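You operate a simulated robot arm through the tools that you are given. There is no shell and no other tool.

Carry out the task below with a simulated robot arm. There is one attempt and no reset: what you move stays moved.

Task
Beat the four pleated spots on the blue shoe flat with the hammer.
Fine: the hammer goes back where it lay, on its side.

The check looks at the end state, three seconds after you hand in, the way a careful person would. Anything else that was tipped, shoved, dropped, spilled or broken makes it a failure.

Robot
A 7-joint arm with a fingered hand, fixed in place. Base frame: the origin is at the foot of the arm, x ahead of it, y to its left, z up; the work surface is at about z = 85. Lengths are in cm, angles in rad, forces in N, time in s.
With the tool pointing down near the work surface it reaches from about 22 to 76 cm from the base axis. Its first joint turns from -2.897 to 2.897 rad. Payload 4 kg.
Tool frame: the origin (TCP) lies between the finger pads and is the grasp point; the fingertips stand 2.8 cm ahead of it; z points along the fingers, y is the line along which they close. The gripper opens to 16.8 cm. The gripper's body begins 7.9 cm behind the TCP. The gripper is a hand of 4 fingers: y runs from the thumb to the fingers, the wrist lies at [0, 0, -24.9] in the tool frame, and closing takes about 1.5 s.
Orientation is that of the tool frame in the base frame, as a unit quaternion [x, y, z, w]. With the fingers straight down and closing along the base's y, the tool's x points along the base's -x, its y along +y and its z along -z.

Tools
- The arm moves only by the tool send_rows. Its argument "steps" is a list of rows, each a list of 6 numbers: the shift along the tool's x, y, z in cm, then the turn, a rotation vector about the tool's x, y, z in rad. In form: [[x, y, z, rx, ry, rz], ...]. A call has 1 to 20 rows; each row is the pose to reach, as a shift and turn from the pose commanded when the call began, along the tool's axes at that moment. "jaw" is the finger opening in cm, from 0 to 16.8, set as the call begins (left out, the last holds). Each row takes 0.2 s and may step no farther than 5 cm and 0.15 rad from the row before; otherwise, or with a gripper value out of range, the whole call is refused. A pose out of reach is approached as far as the arm can. The call stops where the force on the tool passes 40 N (or 10 N more than at its start, if that is more) or the arm is blocked; 0.2 s more then pass. The fingers move at their own pace (about 15.3 cm/s each) and stop on an object; they squeeze with about 25 N. The grip force told is the motor's: it shows also when the fingers shut on nothing. Time passes only in rows, and 0.2 s behind the last, so rows that repeat a pose let the fingers close. The reply holds the time, the measured pose of the TCP, the force on the tool along the base axes, the opening and the grip force, in the units named above and with some noise, with the torque about the TCP (base axes, N m) and any sound that the robot's microphone picked up.
- Cameras (640 x 400 px; columns grow to the right, rows downward): "scene" is fixed at [22.05, 65.1, 179.83]; the picture's right is [-0.86, -0.52, 0.00], its down [-0.35, 0.59, -0.73] and it looks along [0.38, -0.63, -0.68] (base axes); focal length 331 px, centre (320, 200). "wrist" rides on the gripper at [6, -6, -11] in the tool frame; the picture's right is [0.71, 0.71, 0.00], its down [-0.56, 0.56, -0.61] and it looks along [-0.43, 0.43, 0.79] (tool axes); focal length 265 px, centre (320, 200). There is no depth. A picture from a camera that has moved, and an enlarged one, comes with that camera's place and axes in the base frame and with its lens.
- snapshot(camera): a new picture of that camera. No time passes.
- move_column(by): slides the trunk up (or, below 0, down) by that many cm; the arm rides with it, the base frame stays. It gives what a move gives, with no picture.
- curl_fingers(finger1, finger2, finger3, thumb_bend): sets how far each is bent, from 0 (flat) to 100 (curled in); at 30 the hand is open as for a grip, at 70 the pads meet at the TCP. One left out holds its place. A second passes; each finger stops where it meets its share of the squeeze, and holds until it gets a number again. A gripper value or a shape takes the hand back. It gives what a move gives, with no picture; readings hold the bend of each and the force on the fingers (four entries, about 0 where the hand has none), thumb and palm.
- set_grasp(shape): the hand has 4 fingers and takes this shape, open, in about a second: jaw (thumb against the fingers, like two jaws); tri (thumb and two fingers); tip (a fingertip pinch); poke (one finger out to press); point (the index stretched); flat (the hand flat); cup (the hand cupped); fist (a fist). The gripper value then closes the fingers along that shape, each until it touches; the sizes above hold for jaw. It gives what a move gives, with no picture.
- close_up(camera, box): a new picture of the part [left, top, right, bottom] of that camera's present view, enlarged. No time passes.
- job_done(): hands the job in; it is judged then, once.

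Places have to be worked out from the pictures, the camera data and where the tool is seen. Open the gripper and draw the arm clear of the work before you hand the job in, unless the task says otherwise.

The tools are called after "Emit:" as name(argument=value, ...) on one line, values as JSON. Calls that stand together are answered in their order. send_rows: Moves the arm, as the interface text tells. Its arguments: {"type":"object","properties":{"steps":{"type":"array","items":{"type":"array","items":{"type":"number"}}},"jaw":{"type":"number"}},"required":["steps"]} The other tools are called the same way: move_column (by) slides the trunk up or down; set_grasp (shape) gives the hand a shape; curl_fingers (finger1, finger2, finger3, thumb_bend) moves the fingers one by one; snapshot (camera) takes a picture; close_up (camera, box) takes an enlarged picture of a part of a camera's view; job_done () hands the job in.

At the start:

```text
clock: 0.0
tool_pos: [42.42, -14.27, 125.09]
tcp_rot: [-0.001, 1.0, -0.001, 0.0]
ft_force: [0.7, 0.1, -0.5]
ft_torque: [0.01, -0.01, 0.0]
opening: 16.8
finger_force: 0.1
shape: jaw
bend: [30.0, 30.0, 30.0, 30.0]
finger forces: [0.0, 0.0, 0.1, 0.1, 0.0, 0.0]
trunk travel left (down, up): [-57.5, 1.5]
```

scene: 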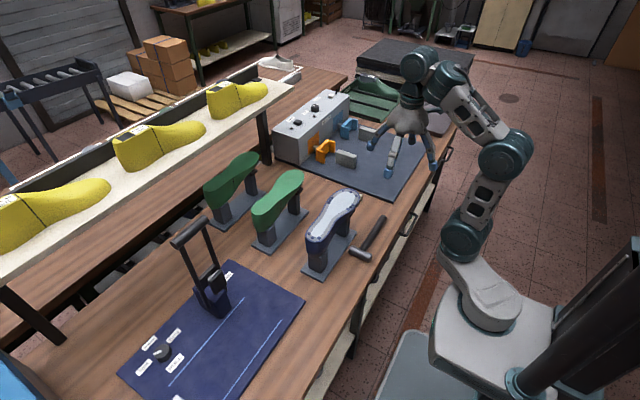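
wrist: 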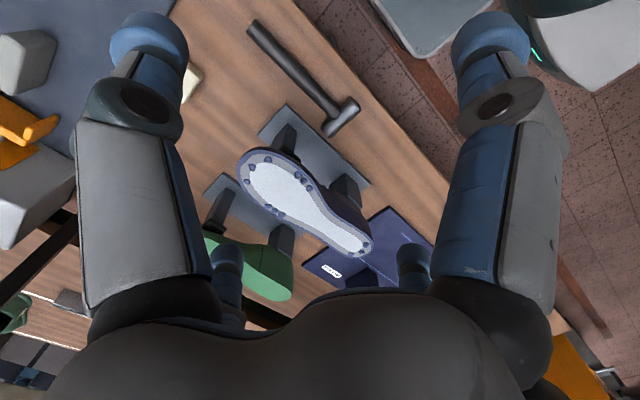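

I'll start by looking closely at the shoe and the hammer from both cameras.

Emit:
close_up(camera="scene", box=[280, 170, 420, 290])

Emit:
close_up(camera="wrist", box=[200, 0, 400, 300])

```text
3.33 times, centred on (350, 230) of scene
camera zoom: at [22.05, 65.1, 179.83], right [-0.86, -0.52, 0.0], down [-0.35, 0.59, -0.73], along [0.38, -0.63, -0.68], focal length 1104 px, centre (220, 100)
```

zoom: 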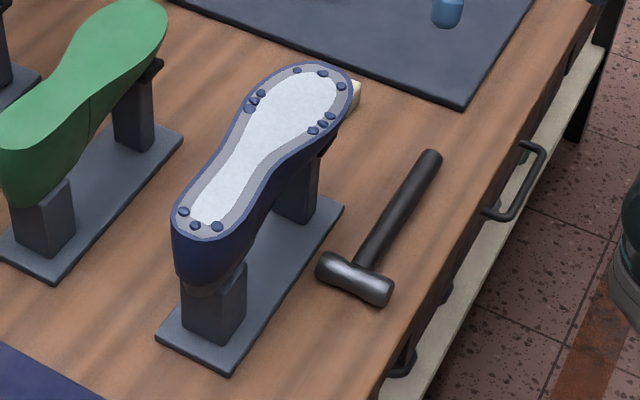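

```text
1.33 times, centred on (300, 150) of wrist
camera zoom: at [36.39, -20.21, 135.99], right [-0.71, 0.71, 0.0], down [0.56, 0.56, 0.61], along [0.43, 0.43, -0.79], focal length 354 px, centre (347, 267)
```

zoom: 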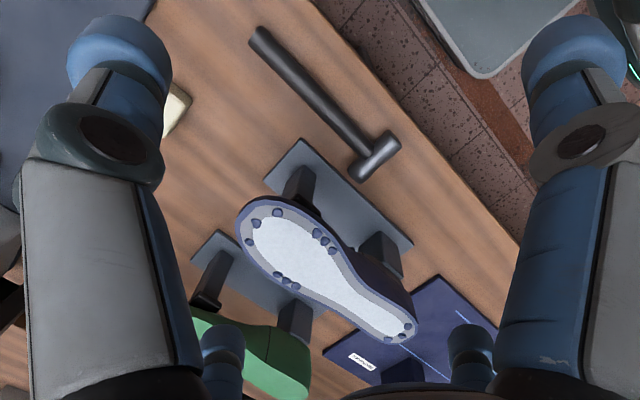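

The blue shoe sits sole-up on a stand with dark pleat bumps at the rim; the hammer lies on the bench beside it. I zoom further to count and locate the pleats.

Emit:
close_up(camera="scene", box=[325, 184, 365, 209])

Emit:
close_up(camera="scene", box=[300, 215, 340, 240])

Emit:
close_up(camera="wrist", box=[230, 140, 310, 230])

Emit:
close_up(camera="wrist", box=[310, 200, 390, 280])

Emit:
close_up(camera="scene", box=[340, 205, 400, 265])

```text
16.00 times, centred on (345, 196) of scene
camera zoom: at [22.05, 65.1, 179.83], right [-0.86, -0.52, 0.0], down [-0.35, 0.59, -0.73], along [0.38, -0.63, -0.68], focal length 5299 px, centre (-80, 256)
```

zoom: 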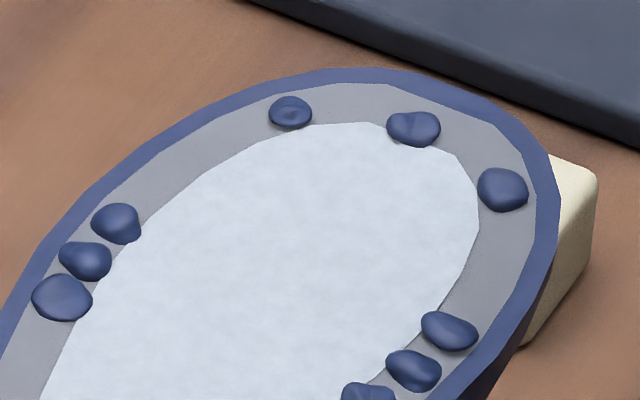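

```text
16.00 times, centred on (320, 228) of scene
camera zoom: at [22.05, 65.1, 179.83], right [-0.86, -0.52, 0.0], down [-0.35, 0.59, -0.73], along [0.38, -0.63, -0.68], focal length 5299 px, centre (320, -240)
```

zoom: 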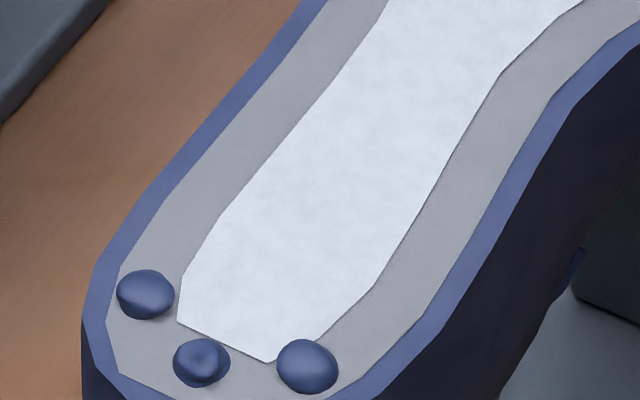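

```text
4.44 times, centred on (270, 185) of wrist
camera zoom: at [36.39, -20.21, 135.99], right [-0.71, 0.71, 0.0], down [0.56, 0.56, 0.61], along [0.43, 0.43, -0.79], focal length 1180 px, centre (542, 267)
```

zoom: 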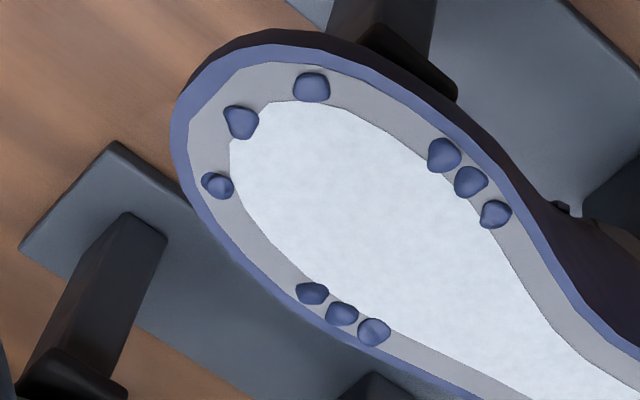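

```text
5.00 times, centred on (350, 240) of wrist
camera zoom: at [36.39, -20.21, 135.99], right [-0.71, 0.71, 0.0], down [0.56, 0.56, 0.61], along [0.43, 0.43, -0.79], focal length 1327 px, centre (170, 0)
```

zoom: 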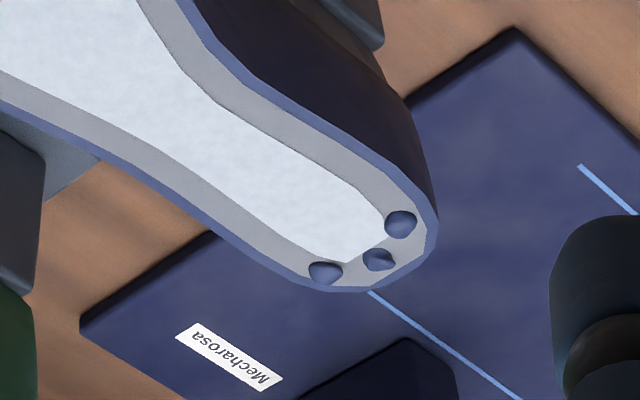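

```text
6.67 times, centred on (370, 235) of scene
camera zoom: at [22.05, 65.1, 179.83], right [-0.86, -0.52, 0.0], down [-0.35, 0.59, -0.73], along [0.38, -0.63, -0.68], focal length 2208 px, centre (-13, -33)
```

zoom: 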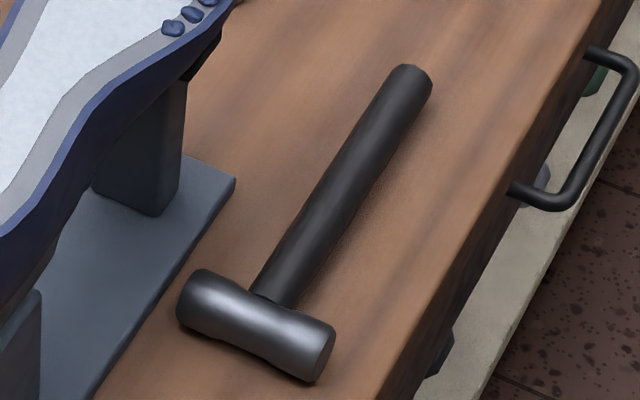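

The pleats fall into four clusters of three (toe, both sides of the ball, heel), at about z≈103.8, x 53–61, y −13 to +11. The hammer's head is at about (46.8, −4.3) and its handle runs along −y. Next I look at the hand's geometry.

Emit:
close_up(camera="scene", box=[350, 40, 550, 190])

Emit:
close_up(camera="wrist", box=[240, 10, 370, 140])

```text
2.67 times, centred on (450, 115) of scene
camera zoom: at [22.05, 65.1, 179.83], right [-0.86, -0.52, 0.0], down [-0.35, 0.59, -0.73], along [0.38, -0.63, -0.68], focal length 883 px, centre (-27, 427)
```

zoom: 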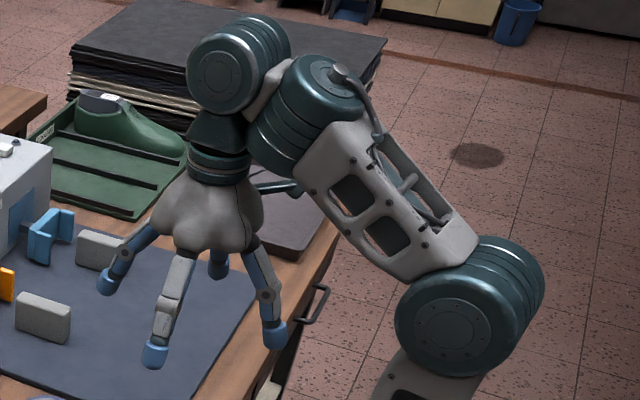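

```text
3.08 times, centred on (305, 75) of wrist
camera zoom: at [36.39, -20.21, 135.99], right [-0.71, 0.71, 0.0], down [0.56, 0.56, 0.61], along [0.43, 0.43, -0.79], focal length 817 px, centre (366, 585)
```

zoom: 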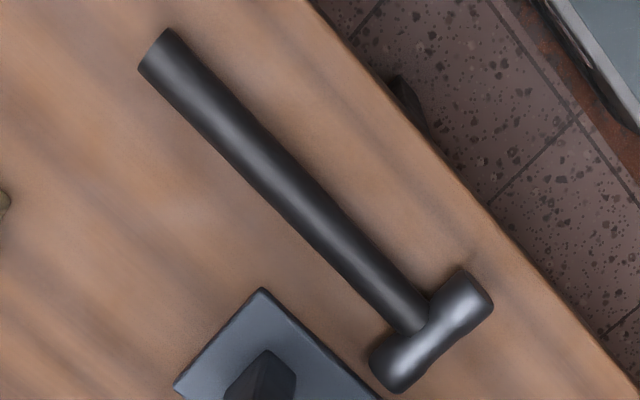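

The hand has four digits set crosswise (thumb at −y, the others at +y and ±x), each about 10 cm out when open. I close the hand in free air to see how its digits sit when narrow, before planning the grip.

Emit:
send_rows(steps=[[0, 0, 0, 0, 0, 0], [0, 0, 0, 0, 0, 0], [0, 0, 0, 0, 0, 0], [0, 0, 0, 0, 0, 0], [0, 0, 0, 0, 0, 0], [0, 0, 0, 0, 0, 0]], jaw=3)

Emit:
close_up(camera="scene", box=[350, 60, 490, 180])

Emit:
snapshot(camera="wrist")

```text
clock: 1.4
tool_pos: [42.43, -14.14, 125.14]
tcp_rot: [0.001, 1.0, -0.001, 0.0]
ft_force: [0.2, -0.3, -0.9]
ft_torque: [-0.02, 0.03, -0.03]
opening: 3.02
finger_force: 0.0
shape: jaw
bend: [76.0, 76.0, 76.0, 54.0]
finger forces: [0.0, 0.1, 0.0, 0.0, 0.1, 0.1]
trunk travel left (down, up): [-57.5, 1.5]
```

```text
3.33 times, centred on (420, 120) of scene
camera zoom: at [22.05, 65.1, 179.83], right [-0.86, -0.52, 0.0], down [-0.35, 0.59, -0.73], along [0.38, -0.63, -0.68], focal length 1104 px, centre (-13, 467)
```

zoom: 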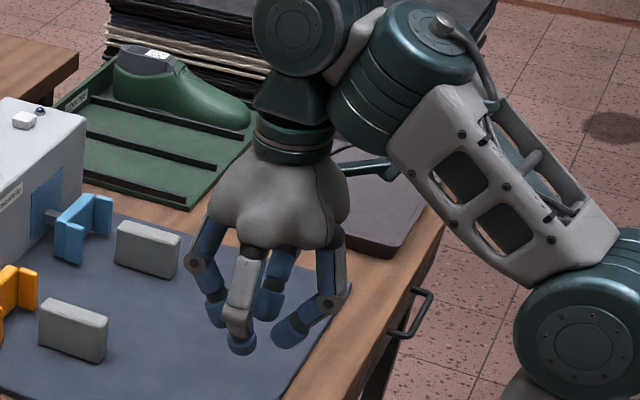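

```text
taken
camera wrist: at [36.39, -20.21, 135.99], right [-0.71, 0.71, 0.0], down [0.56, 0.56, 0.61], along [0.43, 0.43, -0.79], focal length 265 px, centre (320, 200)
```

wrist: 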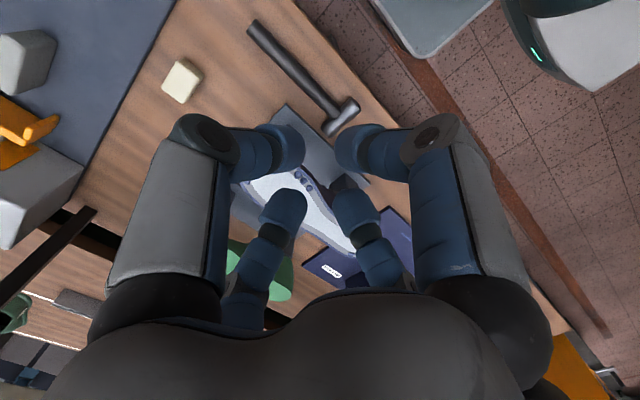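

Closed, the four digits stay crosswise, so laying the handle along a diagonal puts two digits on each side of it. I move above the handle with a 45° yaw and the hand half open, then look.

Emit:
send_rows(steps=[[-0.8, -0.5, 3.5, 0, 0, -0.131], [-1.5, -1.0, 7, 0, 0, -0.262], [-2.2, -1.4, 10.5, 0, 0, -0.393], [-3.0, -1.9, 14, 0, 0, -0.524], [-3.7, -2.3, 17.5, 0, 0, -0.655], [-4.4, -2.7, 20, 0, 0, -0.785], [-4.4, -2.7, 20, 0, 0, -0.785]], jaw=9)

Emit:
snapshot(camera="wrist")

Emit:
snapshot(camera="scene")

```text
clock: 3.0
tool_pos: [46.72, -16.71, 105.05]
tcp_rot: [-0.383, 0.924, 0.001, -0.001]
ft_force: [0.2, 0.0, 0.8]
ft_torque: [-0.02, 0.02, 0.01]
opening: 8.94
finger_force: 0.0
shape: jaw
bend: [33.0, 33.0, 33.0, 33.0]
finger forces: [0.0, 0.0, 0.0, 0.1, 0.0, 0.0]
trunk travel left (down, up): [-57.5, 1.5]
```

```text
taken
camera wrist: at [46.77, -25.39, 115.91], right [-1.0, 0.0, 0.0], down [0.0, 0.79, 0.61], along [0.0, 0.61, -0.79], focal length 265 px, centre (320, 200)
```

wrist: 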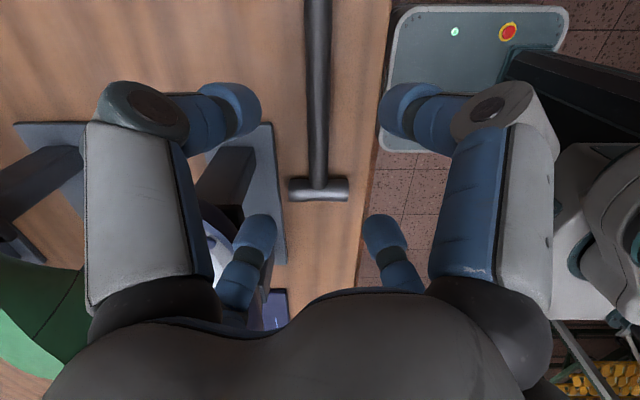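

```text
taken
```

scene: 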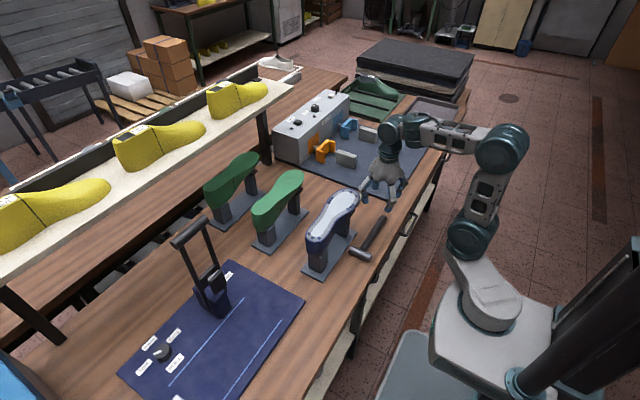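

The camera now looks along the handle, which appears parallel to base y at x≈47. I zoom in to measure the handle line and head precisely.

Emit:
close_up(camera="wrist", box=[260, 130, 380, 210])

Emit:
close_up(camera="wrist", box=[260, 0, 380, 80])

Emit:
close_up(camera="scene", box=[330, 160, 430, 270])

```text
5.00 times, centred on (320, 170) of wrist
camera zoom: at [46.77, -25.39, 115.91], right [-1.0, 0.0, 0.0], down [0.0, 0.79, 0.61], along [0.0, 0.61, -0.79], focal length 1327 px, centre (320, 350)
```

zoom: 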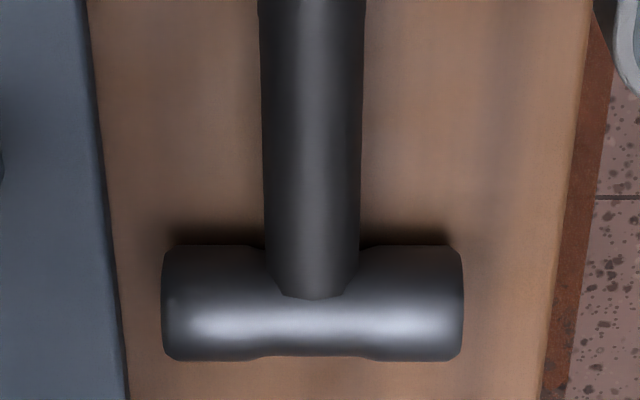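

```text
5.00 times, centred on (320, 40) of wrist
camera zoom: at [46.77, -25.39, 115.91], right [-1.0, 0.0, 0.0], down [0.0, 0.79, 0.61], along [0.0, 0.61, -0.79], focal length 1327 px, centre (320, 1000)
```

zoom: 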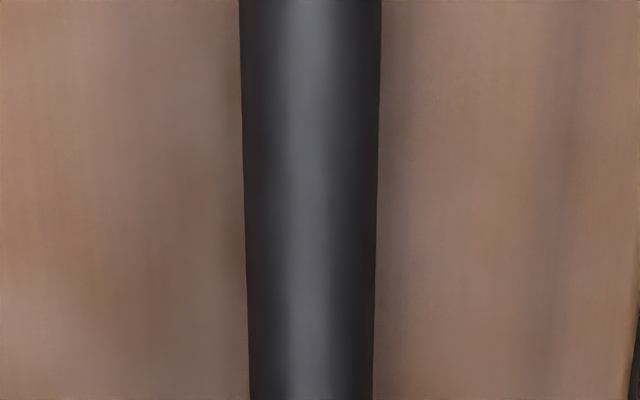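

```text
3.64 times, centred on (380, 215) of scene
camera zoom: at [22.05, 65.1, 179.83], right [-0.86, -0.52, 0.0], down [-0.35, 0.59, -0.73], along [0.38, -0.63, -0.68], focal length 1204 px, centre (102, 146)
```

zoom: 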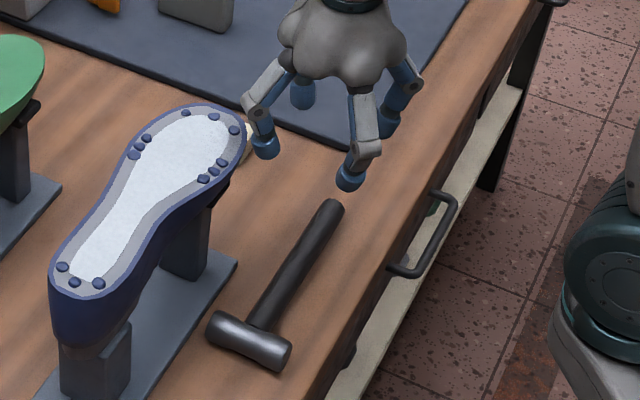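

The handle is 2.5 cm thick, parallel to y at x≈46.95; the head is 8.2 cm long and 3.1 cm thick, centred at y≈−4.4. Before picking it up, I rise and rehearse the striking orientation (hand level, pointing +y, handle would point +x) in free air to see whether the arm can reach it.

Emit:
send_rows(steps=[[0, 0, -4.5, 0, 0, 0], [0, 0, -9, 0, 0, 0], [0, 0, -13.5, 0, 0, 0], [0, 0, -17, 0, 0, 0], [-0.1, 0.4, -17, -0.114, 0, 0.0806], [-0.2, 0.8, -17, -0.228, 0, 0.1612], [-0.3, 1.2, -17, -0.342, 0, 0.2418], [-0.4, 1.6, -17, -0.456, 0, 0.3224], [-0.5, 2.0, -17, -0.57, 0, 0.403], [-0.6, 2.4, -17, -0.684, 0, 0.4836], [-0.7, 2.8, -17, -0.798, 0, 0.5642], [-0.8, 3.2, -17, -0.912, 0, 0.6448], [-0.9, 3.6, -17, -1.026, 0, 0.7254], [-1.0, 4.0, -17, -1.14, 0, 0.806], [-1.1, 4.4, -17, -1.254, 0, 0.8866], [-1.2, 4.8, -17, -1.368, 0, 0.9672], [-1.3, 5.2, -17, -1.482, 0, 1.0478], [-1.4, 5.6, -17, -1.596, 0, 1.1284], [-1.4, 5.6, -17, -1.71, 0, 1.209], [-1.4, 5.6, -17, -1.71, 0, 1.209]])

Emit:
snapshot(camera="scene")

Emit:
snapshot(camera="wrist")

```text
clock: 6.6
tool_pos: [27.73, -9.23, 105.31]
tcp_rot: [0.164, 0.767, 0.574, -0.236]
ft_force: [6.4, -34.8, 8.5]
ft_torque: [1.0, 0.49, 1.25]
opening: 8.85
finger_force: 0.1
shape: jaw
bend: [85.0, 33.0, 33.0, 33.0]
finger forces: [0.0, 0.0, 0.0, 0.1, 0.0, 0.1]
out of reach, approached as far as the arm can: row 6, 7, 8, 9, 10, 11, 12, 13, 14, 15, 16, 17
trunk travel left (down, up): [-57.5, 1.5]
stopped in row 17: the force on the tool passed its limit at 56 N (the readings are from after the stop); the commanded pose is now the measured one
```

```text
taken
```

scene: 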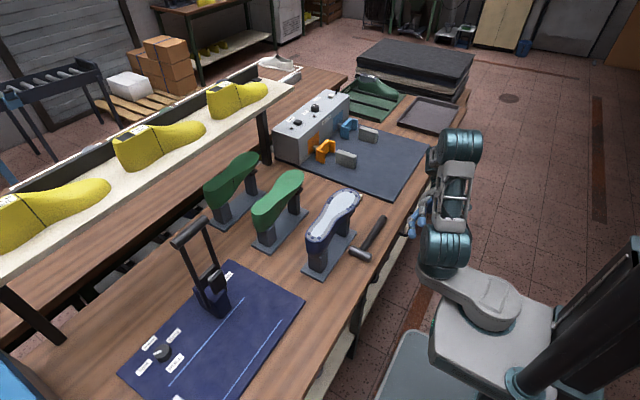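

```text
taken
camera wrist: at [21.32, -21.69, 106.21], right [-0.22, 0.19, 0.96], down [0.86, -0.42, 0.28], along [0.45, 0.89, -0.07], focal length 265 px, centre (320, 200)
```

wrist: 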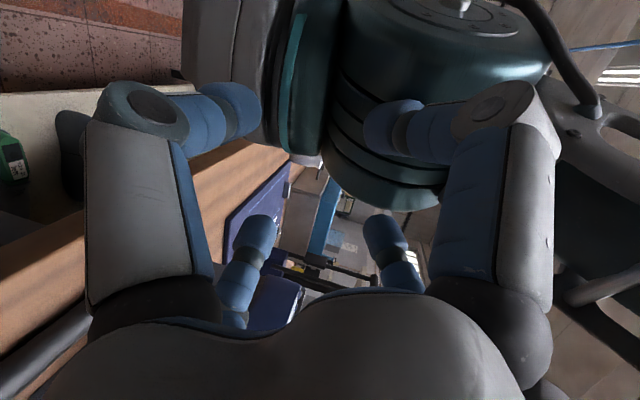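

The level pose pointing +y is out of reach for this arm, and the hand touched the arm's own elbow. I back out along the tool's −z and then return to pointing down.

Emit:
send_rows(steps=[[0, 0, -2, 0, 0, 0], [0, 1, -5, 0, 0, 0], [-0.5, 3, -8, 0.1177, 0, -0.0844], [-1, 5, -9, 0.2354, 0, -0.1688], [-1.3, 7, -10, 0.3532, 0, -0.2532], [-1.7, 9, -11, 0.4709, 0, -0.3376], [-2, 11, -12, 0.5886, 0, -0.422], [-2.4, 12.5, -12.5, 0.7063, 0, -0.5064], [-2.8, 14, -13, 0.824, 0, -0.591], [-3.1, 15.5, -13.5, 0.9417, 0, -0.6755], [-3.5, 16.5, -14, 1.0595, 0, -0.7599], [-3.8, 17.5, -14.5, 1.1772, 0, -0.8443], [-4, 18.5, -15, 1.2949, 0, -0.9288], [-4.25, 19.4, -15.1, 1.4126, 0.004, -1.0132], [-4.25, 19.4, -15.1, 1.4126, 0.004, -1.0132]], jaw=9)

Emit:
snapshot(camera="scene")

```text
clock: 9.8
tool_pos: [43.86, -17.87, 122.22]
tcp_rot: [-0.384, 0.923, 0.0, 0.0]
ft_force: [0.1, 0.0, -0.4]
ft_torque: [-0.09, 0.03, 0.0]
opening: 9.0
finger_force: 0.1
shape: jaw
bend: [33.0, 33.0, 33.0, 33.0]
finger forces: [0.0, 0.0, 0.0, 0.0, 0.1, 0.0]
out of reach, approached as far as the arm can: row 1, 2, 3, 4, 5, 6, 7, 8, 9, 10, 11
trunk travel left (down, up): [-57.5, 1.5]
```

```text
taken
```

scene: 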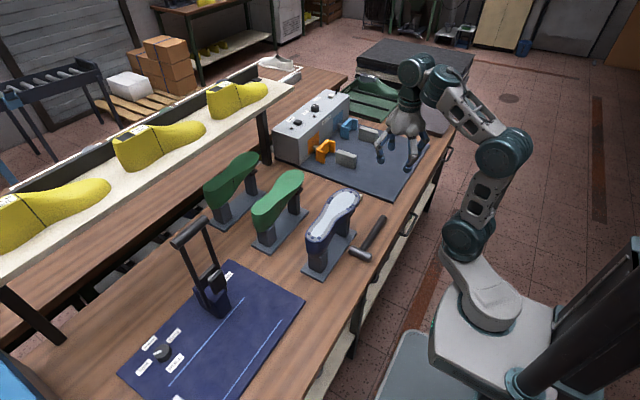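

Recovered with nothing disturbed. Now I rehearse the other option: hand level, pointing +x away from the robot, with the handle along +y.

Emit:
send_rows(steps=[[-0.1, -0.6, 0, 0.0926, -0.0926, 0], [-0.2, -1.2, 0, 0.1852, -0.1852, 0], [-0.35, -1.8, 0, 0.2778, -0.2778, 0], [-0.5, -2.4, 0, 0.3703, -0.3703, 0], [-0.6, -3, 0, 0.4629, -0.4629, 0], [-0.7, -3.6, 0, 0.5555, -0.5555, 0], [-0.85, -4.2, 0, 0.648, -0.648, 0], [-1, -4.8, 0, 0.7406, -0.7406, 0], [-1.1, -5.4, 0, 0.8332, -0.8332, 0], [-1.2, -6, 0, 0.9258, -0.9258, 0], [-1.3, -6.5, 0, 1.0184, -1.0184, 0], [-1.4, -7, 0, 1.111, -1.111, 0], [-1.4, -7, 0, 1.111, -1.111, 0]])

Emit:
snapshot(camera="scene")

Emit:
snapshot(camera="wrist")

```text
clock: 12.5
tool_pos: [68.74, -1.3, 127.57]
tcp_rot: [-0.36, 0.603, -0.143, 0.697]
ft_force: [-1.9, 0.3, 2.1]
ft_torque: [-0.05, 0.1, -0.02]
opening: 8.96
finger_force: 0.1
shape: jaw
bend: [33.0, 32.0, 32.0, 33.0]
finger forces: [0.0, 0.1, 0.1, 0.0, 0.1, 0.0]
out of reach, approached as far as the arm can: row 3, 4, 5, 6, 7, 8, 9, 10, 11, 12, 13
trunk travel left (down, up): [-57.5, 1.5]
stopped in row 13: the arm was blocked; the commanded pose is now the measured one
```

```text
taken
```

scene: 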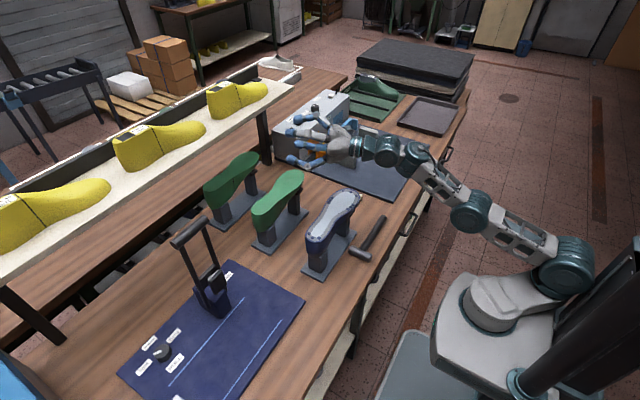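

```text
taken
camera wrist: at [61.11, -13.0, 127.01], right [0.0, 0.05, -1.0], down [-0.84, 0.54, 0.03], along [0.54, 0.84, 0.04], focal length 265 px, centre (320, 200)
```

wrist: 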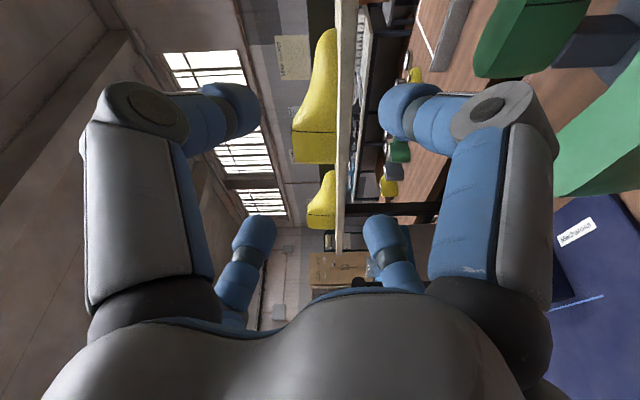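

That wish was out of reach with the trunk this high: a level hand needs the shoulder lower. I return to pointing down at a safe height over the free front of the bench, so I can then lower the trunk.

Emit:
send_rows(steps=[[-0.9, -1.6, -2.2, -0.0685, 0.1012, 0.0175], [-1.8, -3.2, -4.4, -0.137, 0.2023, 0.0349], [-2.7, -4.8, -6.6, -0.2055, 0.3035, 0.0524], [-3.6, -6.5, -8.8, -0.274, 0.4046, 0.0698], [-4.5, -8.1, -11, -0.3425, 0.5058, 0.0873], [-5.4, -9.7, -13.2, -0.411, 0.6069, 0.1048], [-6.3, -11.3, -15.4, -0.4795, 0.7081, 0.1222], [-7.2, -12.9, -17.6, -0.548, 0.8092, 0.1397], [-8.1, -14.5, -19.8, -0.6165, 0.9104, 0.1572], [-9, -16.2, -22, -0.685, 1.0115, 0.1746], [-9.9, -17.8, -24.2, -0.7535, 1.1127, 0.1921], [-10.8, -19.4, -26.4, -0.822, 1.2138, 0.2095], [-11.7, -21, -28.5, -0.8905, 1.315, 0.227], [-11.7, -21, -28.5, -0.8905, 1.315, 0.227]])

```text
clock: 15.5
tool_pos: [42.26, -14.89, 125.86]
tcp_rot: [-0.381, 0.925, -0.001, -0.005]
ft_force: [1.7, 0.8, 0.1]
ft_torque: [-0.05, 0.08, 0.02]
opening: 8.99
finger_force: 0.0
shape: jaw
bend: [33.0, 33.0, 33.0, 33.0]
finger forces: [0.1, 0.1, 0.0, 0.0, 0.0, 0.1]
out of reach, approached as far as the arm can: row 6, 7, 8, 9, 10, 11, 12, 13, 14
trunk travel left (down, up): [-57.5, 1.5]
```

The arm could not rise to z=150 pointing down; it stopped near z=126. I look at the arm's posture to understand its structure.

Emit:
close_up(camera="scene", box=[340, 20, 640, 400])

```text
1.05 times, centred on (490, 210) of scene (not enlarged: the box is as wide or as high as the picture)
camera zoom: at [22.05, 65.1, 179.83], right [-0.86, -0.52, 0.0], down [-0.35, 0.59, -0.73], along [0.38, -0.63, -0.68], focal length 349 px, centre (141, 190)
```

zoom: 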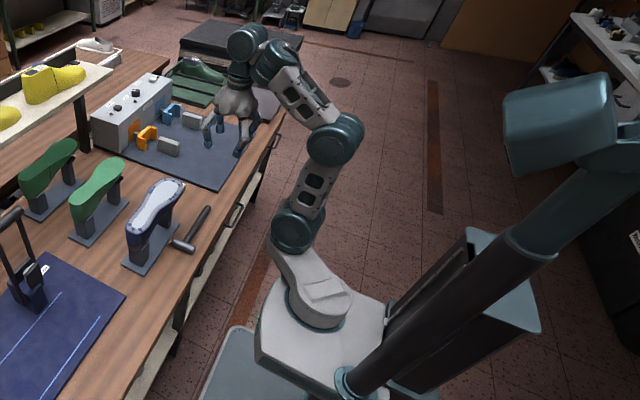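

I'll test how high the arm can go pointing down from here, rising in small steps.

Emit:
send_rows(steps=[[0, 0, -3, 0, 0, 0], [0, 0, -6, 0, 0, 0], [0, 0, -9, 0, 0, 0], [0, 0, -12, 0, 0, 0], [0, 0, -15, 0, 0, 0]])

Emit:
snapshot(camera="scene")

```text
clock: 16.7
tool_pos: [41.8, -15.41, 126.08]
tcp_rot: [-0.379, 0.925, 0.0, -0.003]
ft_force: [-0.6, -0.1, -0.2]
ft_torque: [-0.01, -0.02, -0.03]
opening: 9.04
finger_force: 0.0
shape: jaw
bend: [33.0, 33.0, 33.0, 33.0]
finger forces: [0.0, 0.0, 0.0, 0.0, 0.0, 0.0]
out of reach, approached as far as the arm can: row 1, 2, 3, 4, 5
trunk travel left (down, up): [-57.5, 1.5]
```

```text
taken
```

scene: 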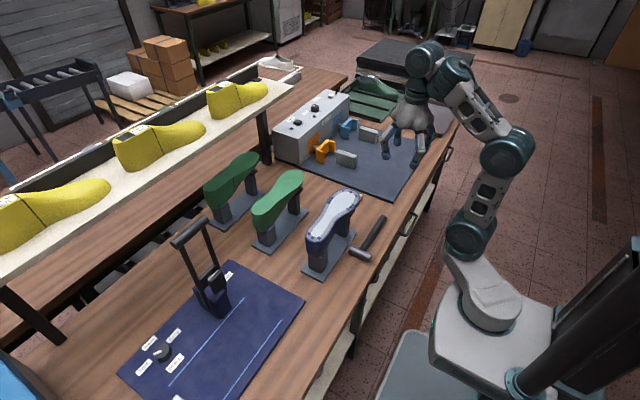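

Pointing down, z≈126 is the ceiling with the trunk up, but only up. Lowering the trunk by 28 cm brings the hand to z≈98 here, above the hammer and clear of the shoe; then I can test the level hand again.

Emit:
move_column(by=-28)

Emit:
snapshot(camera="scene")

```text
clock: 19.5
tool_pos: [41.78, -15.51, 97.93]
tcp_rot: [-0.379, 0.925, 0.001, -0.002]
ft_force: [1.0, -0.4, 0.4]
ft_torque: [-0.01, -0.02, 0.03]
opening: 9.01
finger_force: 0.2
shape: jaw
bend: [33.0, 33.0, 33.0, 33.0]
finger forces: [0.0, 0.1, 0.1, 0.0, 0.1, 0.1]
trunk travel left (down, up): [-29.5, 29.5]
```

```text
taken
```

scene: 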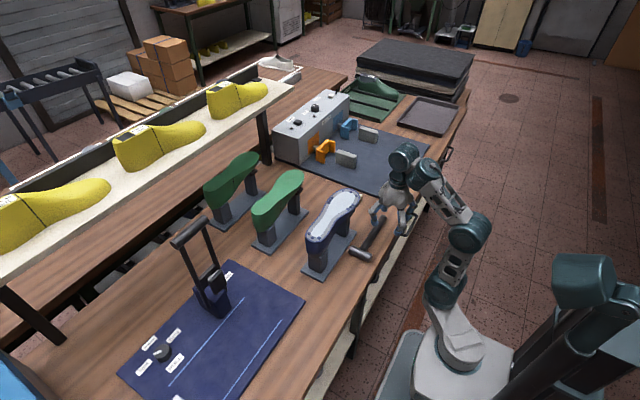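

The trunk is down 28 cm. I try pitching the hand to level (pointing +x) while rising to about (46, −24, 110), clear of shoe and hammer.

Emit:
send_rows(steps=[[0.25, -0.7, -0.5, 0.0926, -0.0926, 0], [0.5, -1.4, -1, 0.1852, -0.1852, 0], [0.75, -2.1, -2, 0.2778, -0.2778, 0], [1, -2.8, -3, 0.3703, -0.3703, 0], [1.25, -3.5, -4, 0.4629, -0.4629, 0], [1.5, -4.2, -5, 0.5555, -0.5555, 0], [1.75, -4.9, -6, 0.648, -0.648, 0]])

Emit:
snapshot(camera="scene")

```text
clock: 21.1
tool_pos: [43.89, -19.99, 104.04]
tcp_rot: [-0.34, 0.831, -0.171, 0.406]
ft_force: [0.7, -0.5, -0.3]
ft_torque: [0.02, -0.06, 0.02]
opening: 9.01
finger_force: 0.1
shape: jaw
bend: [33.0, 33.0, 33.0, 33.0]
finger forces: [0.0, 0.0, 0.0, 0.0, 0.0, 0.0]
out of reach, approached as far as the arm can: row 5, 6
trunk travel left (down, up): [-29.5, 29.5]
```

```text
taken
```

scene: 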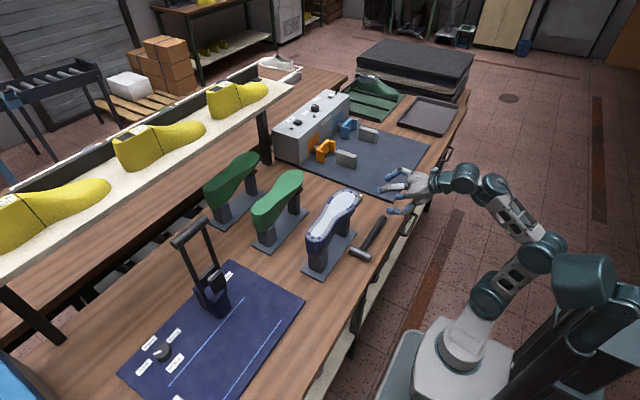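

It pitched to about 52° without trouble. I continue to fully level at about (52, −22, 111).

Emit:
send_rows(steps=[[-1.2, -1.8, 0.4, 0.0926, -0.0926, 0], [-2.4, -3.5, 0.8, 0.1852, -0.1852, 0], [-3.6, -5.3, 1.2, 0.2778, -0.2778, 0], [-4.8, -7.0, 1.7, 0.3703, -0.3703, 0], [-5.95, -8.8, 2.1, 0.4629, -0.4629, 0], [-5.95, -8.8, 2.1, 0.4629, -0.4629, 0]])

Emit:
snapshot(camera="scene")

Emit:
snapshot(camera="wrist")

```text
clock: 22.5
tool_pos: [52.02, -22.14, 110.94]
tcp_rot: [-0.27, 0.655, -0.273, 0.651]
ft_force: [0.7, -0.4, 0.2]
ft_torque: [0.01, -0.03, 0.01]
opening: 9.0
finger_force: 0.0
shape: jaw
bend: [33.0, 33.0, 33.0, 33.0]
finger forces: [0.0, 0.1, 0.1, 0.0, 0.1, 0.0]
trunk travel left (down, up): [-29.5, 29.5]
```

```text
taken
```

scene: 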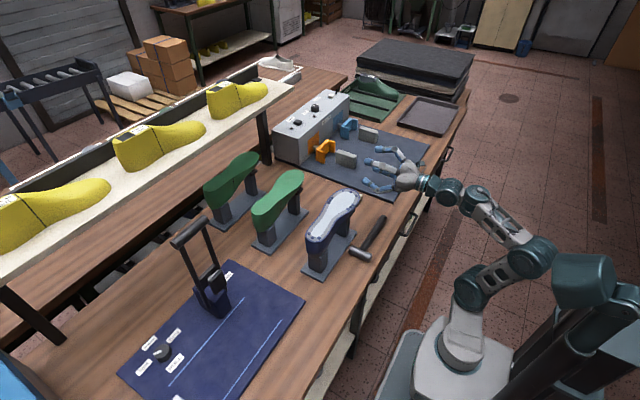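

```text
taken
camera wrist: at [40.92, -30.56, 110.88], right [0.0, 0.0, -1.0], down [-0.61, 0.79, 0.0], along [0.79, 0.61, 0.0], focal length 265 px, centre (320, 200)
```

wrist: 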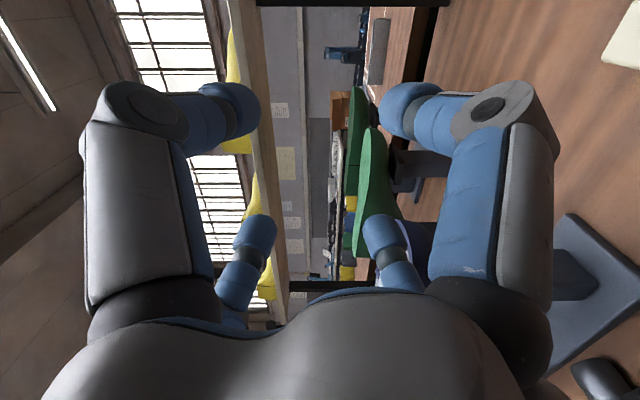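

The level pose pointing +x works with the trunk down 28. Next I rehearse the pose needed for the heel (hand yawed −30°, TCP near (48, −1)) at a safe height.

Emit:
send_rows(steps=[[-3.2, -3.2, 0, 0, 0, 0], [-6.4, -6.4, 0, 0, 0, 0], [-8.9, -3.9, -0.6, 0.0617, 0.0617, 0], [-11.5, -1.4, -1.2, 0.1233, 0.1233, 0], [-14, 1.2, -1.8, 0.185, 0.185, 0], [-16.5, 3.7, -2.4, 0.2467, 0.2467, 0], [-19.1, 6.2, -3, 0.3083, 0.3083, 0], [-21.6, 8.7, -3.6, 0.37, 0.37, 0], [-21.6, 8.7, -3.6, 0.37, 0.37, 0]])

Emit:
snapshot(camera="scene")

```text
clock: 24.5
tool_pos: [48.45, -1.08, 120.13]
tcp_rot: [-0.089, 0.703, -0.435, 0.556]
ft_force: [1.1, 0.0, -0.6]
ft_torque: [-0.01, -0.02, 0.0]
opening: 9.0
finger_force: 0.1
shape: jaw
bend: [33.0, 32.0, 32.0, 33.0]
finger forces: [0.1, 0.0, 0.0, 0.1, 0.0, 0.0]
trunk travel left (down, up): [-29.5, 29.5]
```

```text
taken
```

scene: 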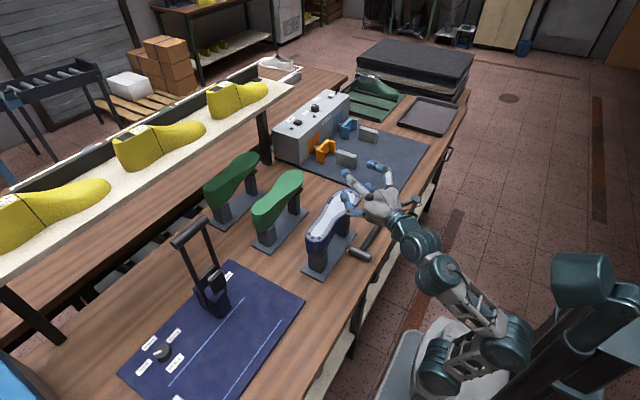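

That pose is reachable too, so all four clusters can be struck from this trunk height. I go back to the right side and pitch the hand down again for the pick-up.

Emit:
send_rows(steps=[[2.5, -1.5, 1.2, -0.053, -0.053, 0], [5, -2.9, 2.4, -0.106, -0.106, 0], [7.4, -4.4, 3.6, -0.159, -0.159, 0], [9.9, -5.8, 4.7, -0.211, -0.211, 0], [12.4, -7.3, 5.9, -0.264, -0.264, 0], [14.8, -8.7, 7.1, -0.317, -0.317, 0], [17.3, -10.2, 8.3, -0.37, -0.37, 0], [17.3, -10.2, 8.3, -0.37, -0.37, 0]])

```text
clock: 26.3
tool_pos: [45.86, -21.47, 115.02]
tcp_rot: [-0.269, 0.655, -0.273, 0.651]
ft_force: [-0.1, -0.5, -1.0]
ft_torque: [0.01, -0.03, 0.02]
opening: 9.02
finger_force: 0.1
shape: jaw
bend: [33.0, 33.0, 33.0, 33.0]
finger forces: [0.1, 0.0, 0.1, 0.0, 0.0, 0.1]
trunk travel left (down, up): [-29.5, 29.5]
```

Level again on the right. Now I pitch down to point straight at the bench above the tail part of the handle, at about (46.95, −20.5, 97).

Emit:
send_rows(steps=[[1, 1.1, 0.1, -0.0928, 0.092, 0], [2, 2.2, 0.2, -0.1856, 0.184, -0.001], [3, 3.3, 0.3, -0.2783, 0.2759, -0.001], [4, 4.5, 0.4, -0.3711, 0.3679, -0.002], [5, 5.6, 0.5, -0.4639, 0.4599, -0.002], [6, 6.7, 0.6, -0.5567, 0.5519, -0.003], [7, 7.8, 0.65, -0.6494, 0.6438, -0.003], [8, 8.9, 0.7, -0.7422, 0.7358, -0.003], [9, 10, 0.8, -0.835, 0.8278, -0.004], [10, 11.2, 0.9, -0.9278, 0.9198, -0.004], [11, 12.3, 1, -1.0205, 1.0117, -0.005], [12, 13.4, 1.1, -1.1133, 1.1037, -0.005], [12, 13.4, 1.1, -1.1133, 1.1037, -0.005]])

Emit:
snapshot(camera="wrist")

Emit:
snapshot(camera="scene")

```text
clock: 29.1
tool_pos: [46.74, -20.65, 97.22]
tcp_rot: [-0.383, 0.924, 0.0, -0.001]
ft_force: [-0.6, 1.4, -0.5]
ft_torque: [-0.06, 0.0, 0.04]
opening: 9.0
finger_force: 0.0
shape: jaw
bend: [33.0, 33.0, 33.0, 33.0]
finger forces: [0.0, 0.1, 0.0, 0.0, 0.1, 0.1]
out of reach, approached as far as the arm can: row 7, 8, 9
trunk travel left (down, up): [-29.5, 29.5]
```

```text
taken
camera wrist: at [46.84, -29.18, 108.07], right [-1.0, 0.0, 0.0], down [0.0, 0.79, 0.61], along [0.0, 0.61, -0.79], focal length 265 px, centre (320, 200)
```

wrist: 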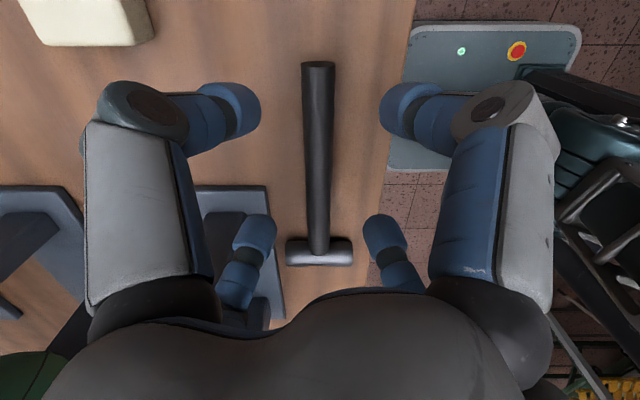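

```text
taken
```

scene: 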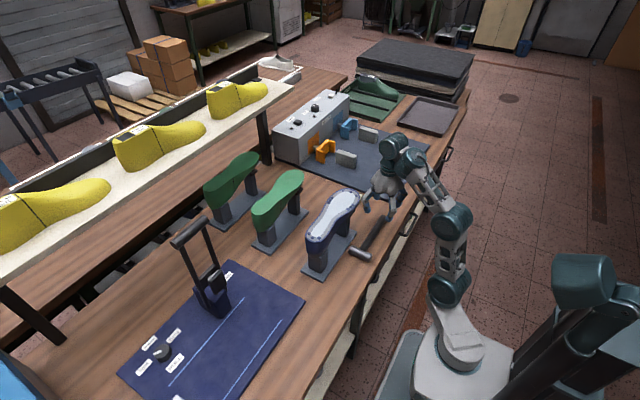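

The handle lies at x≈46.95 and the TCP is truly at (46.84, −20.69, 97.07). I descend with the digits straddling the handle to about z=88.5, where the fingertips just clear the bench.

Emit:
send_rows(steps=[[-0.08, -0.08, 2.5, 0, 0, 0], [-0.08, -0.08, 5, 0, 0, 0], [-0.08, -0.08, 7, 0, 0, 0], [-0.08, -0.08, 8.5, 0, 0, 0], [-0.08, -0.08, 8.5, 0, 0, 0]])

Emit:
snapshot(camera="wrist")

Emit:
close_up(camera="scene", box=[320, 150, 440, 270])

```text
clock: 30.3
tool_pos: [46.99, -20.76, 88.53]
tcp_rot: [-0.382, 0.924, -0.001, -0.001]
ft_force: [-0.2, -0.2, 1.6]
ft_torque: [0.04, 0.01, 0.0]
opening: 9.0
finger_force: 0.0
shape: jaw
bend: [33.0, 33.0, 33.0, 33.0]
finger forces: [0.1, 0.1, 0.0, 0.0, 0.0, 0.0]
trunk travel left (down, up): [-29.5, 29.5]
```

```text
taken
camera wrist: at [46.98, -29.29, 99.39], right [-1.0, 0.0, 0.0], down [0.0, 0.79, 0.61], along [0.0, 0.61, -0.79], focal length 265 px, centre (320, 200)
```

wrist: 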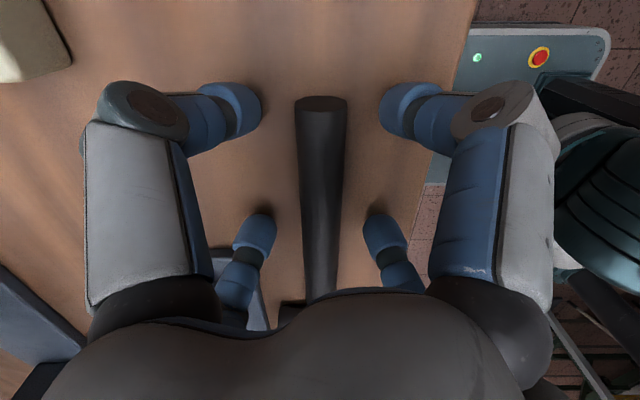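

```text
3.33 times, centred on (380, 210) of scene
camera zoom: at [22.05, 65.1, 179.83], right [-0.86, -0.52, 0.0], down [-0.35, 0.59, -0.73], along [0.38, -0.63, -0.68], focal length 1104 px, centre (120, 167)
```

zoom: 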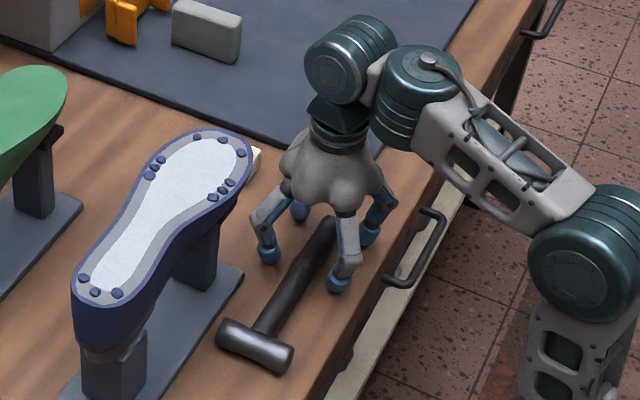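

The digits straddle the handle cleanly. I narrow the opening to 7 to keep away from the stand plate, then slide along the handle to y≈−16.4 (12 cm from the head).

Emit:
send_rows(steps=[[0, 0, 0, 0, 0, 0], [0, 0, 0, 0, 0, 0], [0, 0, 0, 0, 0, 0], [-1, 1, 0, 0, 0, 0], [-2, 2, 0, 0, 0, 0], [-3.1, 3.1, 0, 0, 0, 0], [-3.1, 3.1, 0, 0, 0, 0]], jaw=7)

Emit:
snapshot(camera="wrist")

Emit:
close_up(camera="scene", box=[330, 170, 420, 270])

```text
clock: 31.9
tool_pos: [47.08, -16.2, 88.68]
tcp_rot: [-0.381, 0.925, 0.0, -0.001]
ft_force: [0.5, -0.1, 0.5]
ft_torque: [-0.02, -0.02, 0.02]
opening: 7.05
finger_force: 0.1
shape: jaw
bend: [79.0, 79.0, 79.0, 38.0]
finger forces: [0.0, 0.0, 0.0, 0.0, 0.0, 0.1]
trunk travel left (down, up): [-29.5, 29.5]
```

```text
taken
camera wrist: at [46.95, -24.82, 99.61], right [-1.0, 0.0, 0.0], down [0.0, 0.79, 0.61], along [0.0, 0.61, -0.79], focal length 265 px, centre (320, 200)
```

wrist: 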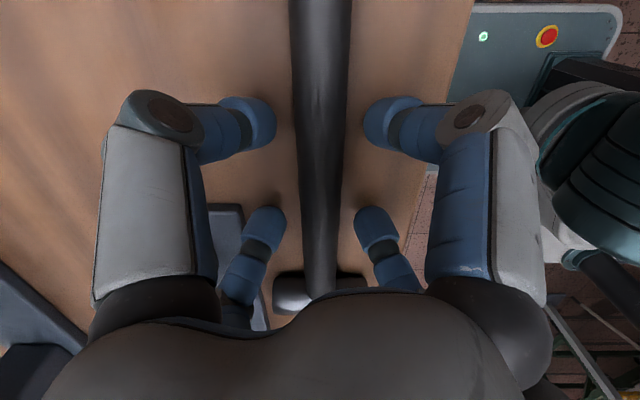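

```text
4.00 times, centred on (375, 220) of scene
camera zoom: at [22.05, 65.1, 179.83], right [-0.86, -0.52, 0.0], down [-0.35, 0.59, -0.73], along [0.38, -0.63, -0.68], focal length 1325 px, centre (100, 120)
```

zoom: 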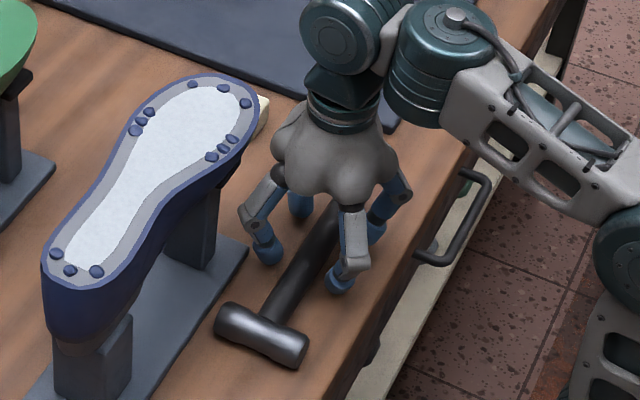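

Aligned: TCP x equals the handle's x, and the head is 12 cm ahead. I lower 0.3 cm and close the hand on the handle.

Emit:
send_rows(steps=[[0, 0, 0.3, 0, 0, 0], [0, 0, 0.3, 0, 0, 0], [0, 0, 0.3, 0, 0, 0], [0, 0, 0.3, 0, 0, 0], [0, 0, 0.3, 0, 0, 0], [0, 0, 0.3, 0, 0, 0], [0, 0, 0.3, 0, 0, 0], [0, 0, 0.3, 0, 0, 0], [0, 0, 0.3, 0, 0, 0]], jaw=0)

Emit:
snapshot(camera="wrist")

Emit:
close_up(camera="scene", box=[330, 170, 420, 270])

```text
clock: 33.9
tool_pos: [46.93, -16.28, 88.47]
tcp_rot: [-0.381, 0.924, -0.001, 0.001]
ft_force: [2.8, 0.4, 13.2]
ft_torque: [-0.02, -0.02, -0.03]
opening: 4.11
finger_force: 25.1
shape: jaw
bend: [78.0, 78.0, 78.0, 50.0]
finger forces: [22.7, 22.7, 23.9, 0.0, 22.9, 0.0]
trunk travel left (down, up): [-29.5, 29.5]
```

```text
taken
camera wrist: at [46.91, -24.86, 99.33], right [-1.0, 0.0, 0.0], down [0.0, 0.79, 0.61], along [0.0, 0.61, -0.79], focal length 265 px, centre (320, 200)
```

wrist: 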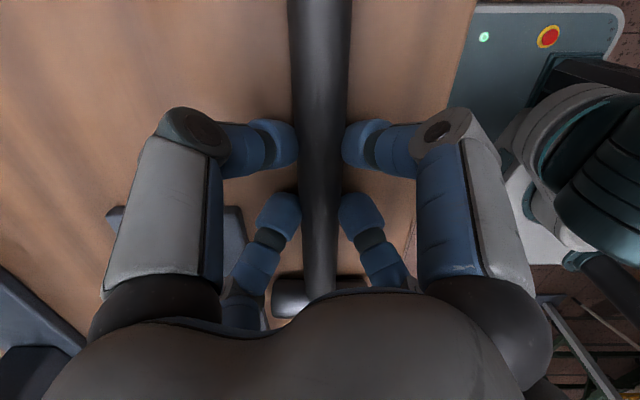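

```text
4.00 times, centred on (375, 220) of scene
camera zoom: at [22.05, 65.1, 179.83], right [-0.86, -0.52, 0.0], down [-0.35, 0.59, -0.73], along [0.38, -0.63, -0.68], focal length 1325 px, centre (100, 120)
```

zoom: 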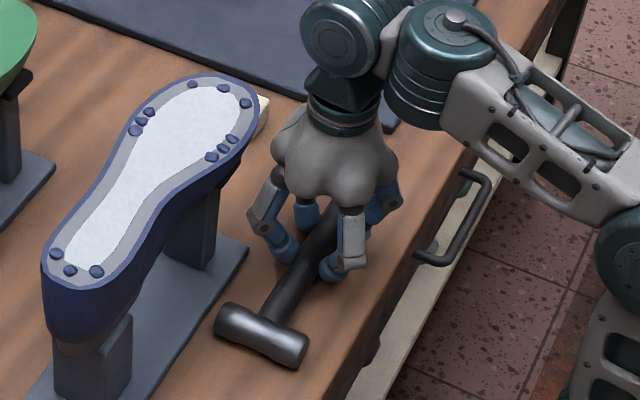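

All four digits hold at about 23 N each. I lift 2.5 cm slowly and check whether the head droops.

Emit:
send_rows(steps=[[0, 0, -0.6, 0, 0, 0], [0, 0, -1.2, 0, 0, 0], [0, 0, -1.8, 0, 0, 0], [0, 0, -2.5, 0, 0, 0], [0, 0, -2.5, 0, 0, 0]])

Emit:
snapshot(camera="wrist")

Emit:
close_up(camera="scene", box=[330, 170, 420, 270])

```text
clock: 35.1
tool_pos: [47.01, -16.3, 90.93]
tcp_rot: [-0.383, 0.924, 0.0, -0.002]
ft_force: [0.5, -0.7, -3.1]
ft_torque: [-0.09, 0.01, -0.01]
opening: 4.12
finger_force: 25.4
shape: jaw
bend: [78.0, 78.0, 78.0, 50.0]
finger forces: [22.5, 22.1, 22.4, 0.0, 22.5, 0.0]
trunk travel left (down, up): [-29.5, 29.5]
```

```text
taken
camera wrist: at [46.94, -24.92, 101.8], right [-1.0, 0.0, 0.0], down [0.0, 0.79, 0.61], along [0.0, 0.61, -0.79], focal length 265 px, centre (320, 200)
```

wrist: 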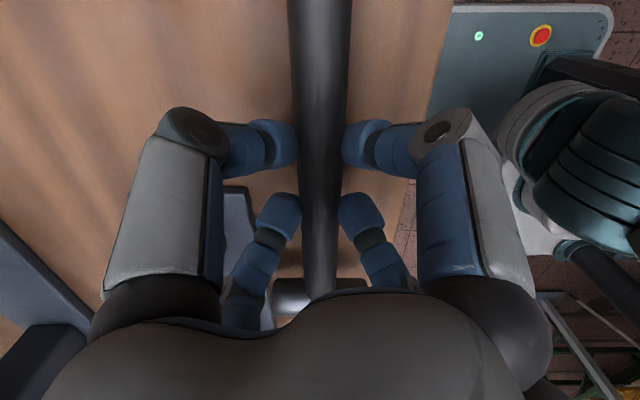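

```text
4.00 times, centred on (375, 220) of scene
camera zoom: at [22.05, 65.1, 179.83], right [-0.86, -0.52, 0.0], down [-0.35, 0.59, -0.73], along [0.38, -0.63, -0.68], focal length 1325 px, centre (100, 120)
```

zoom: 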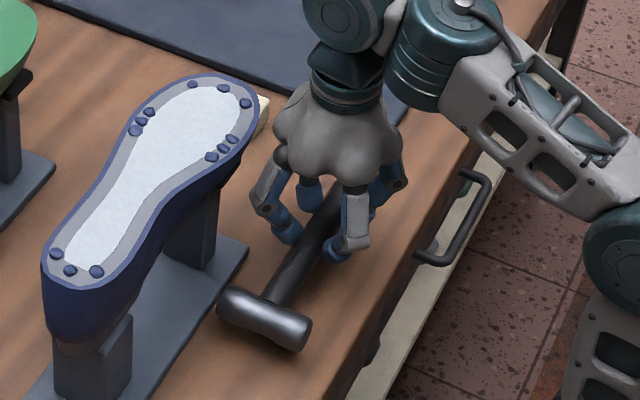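

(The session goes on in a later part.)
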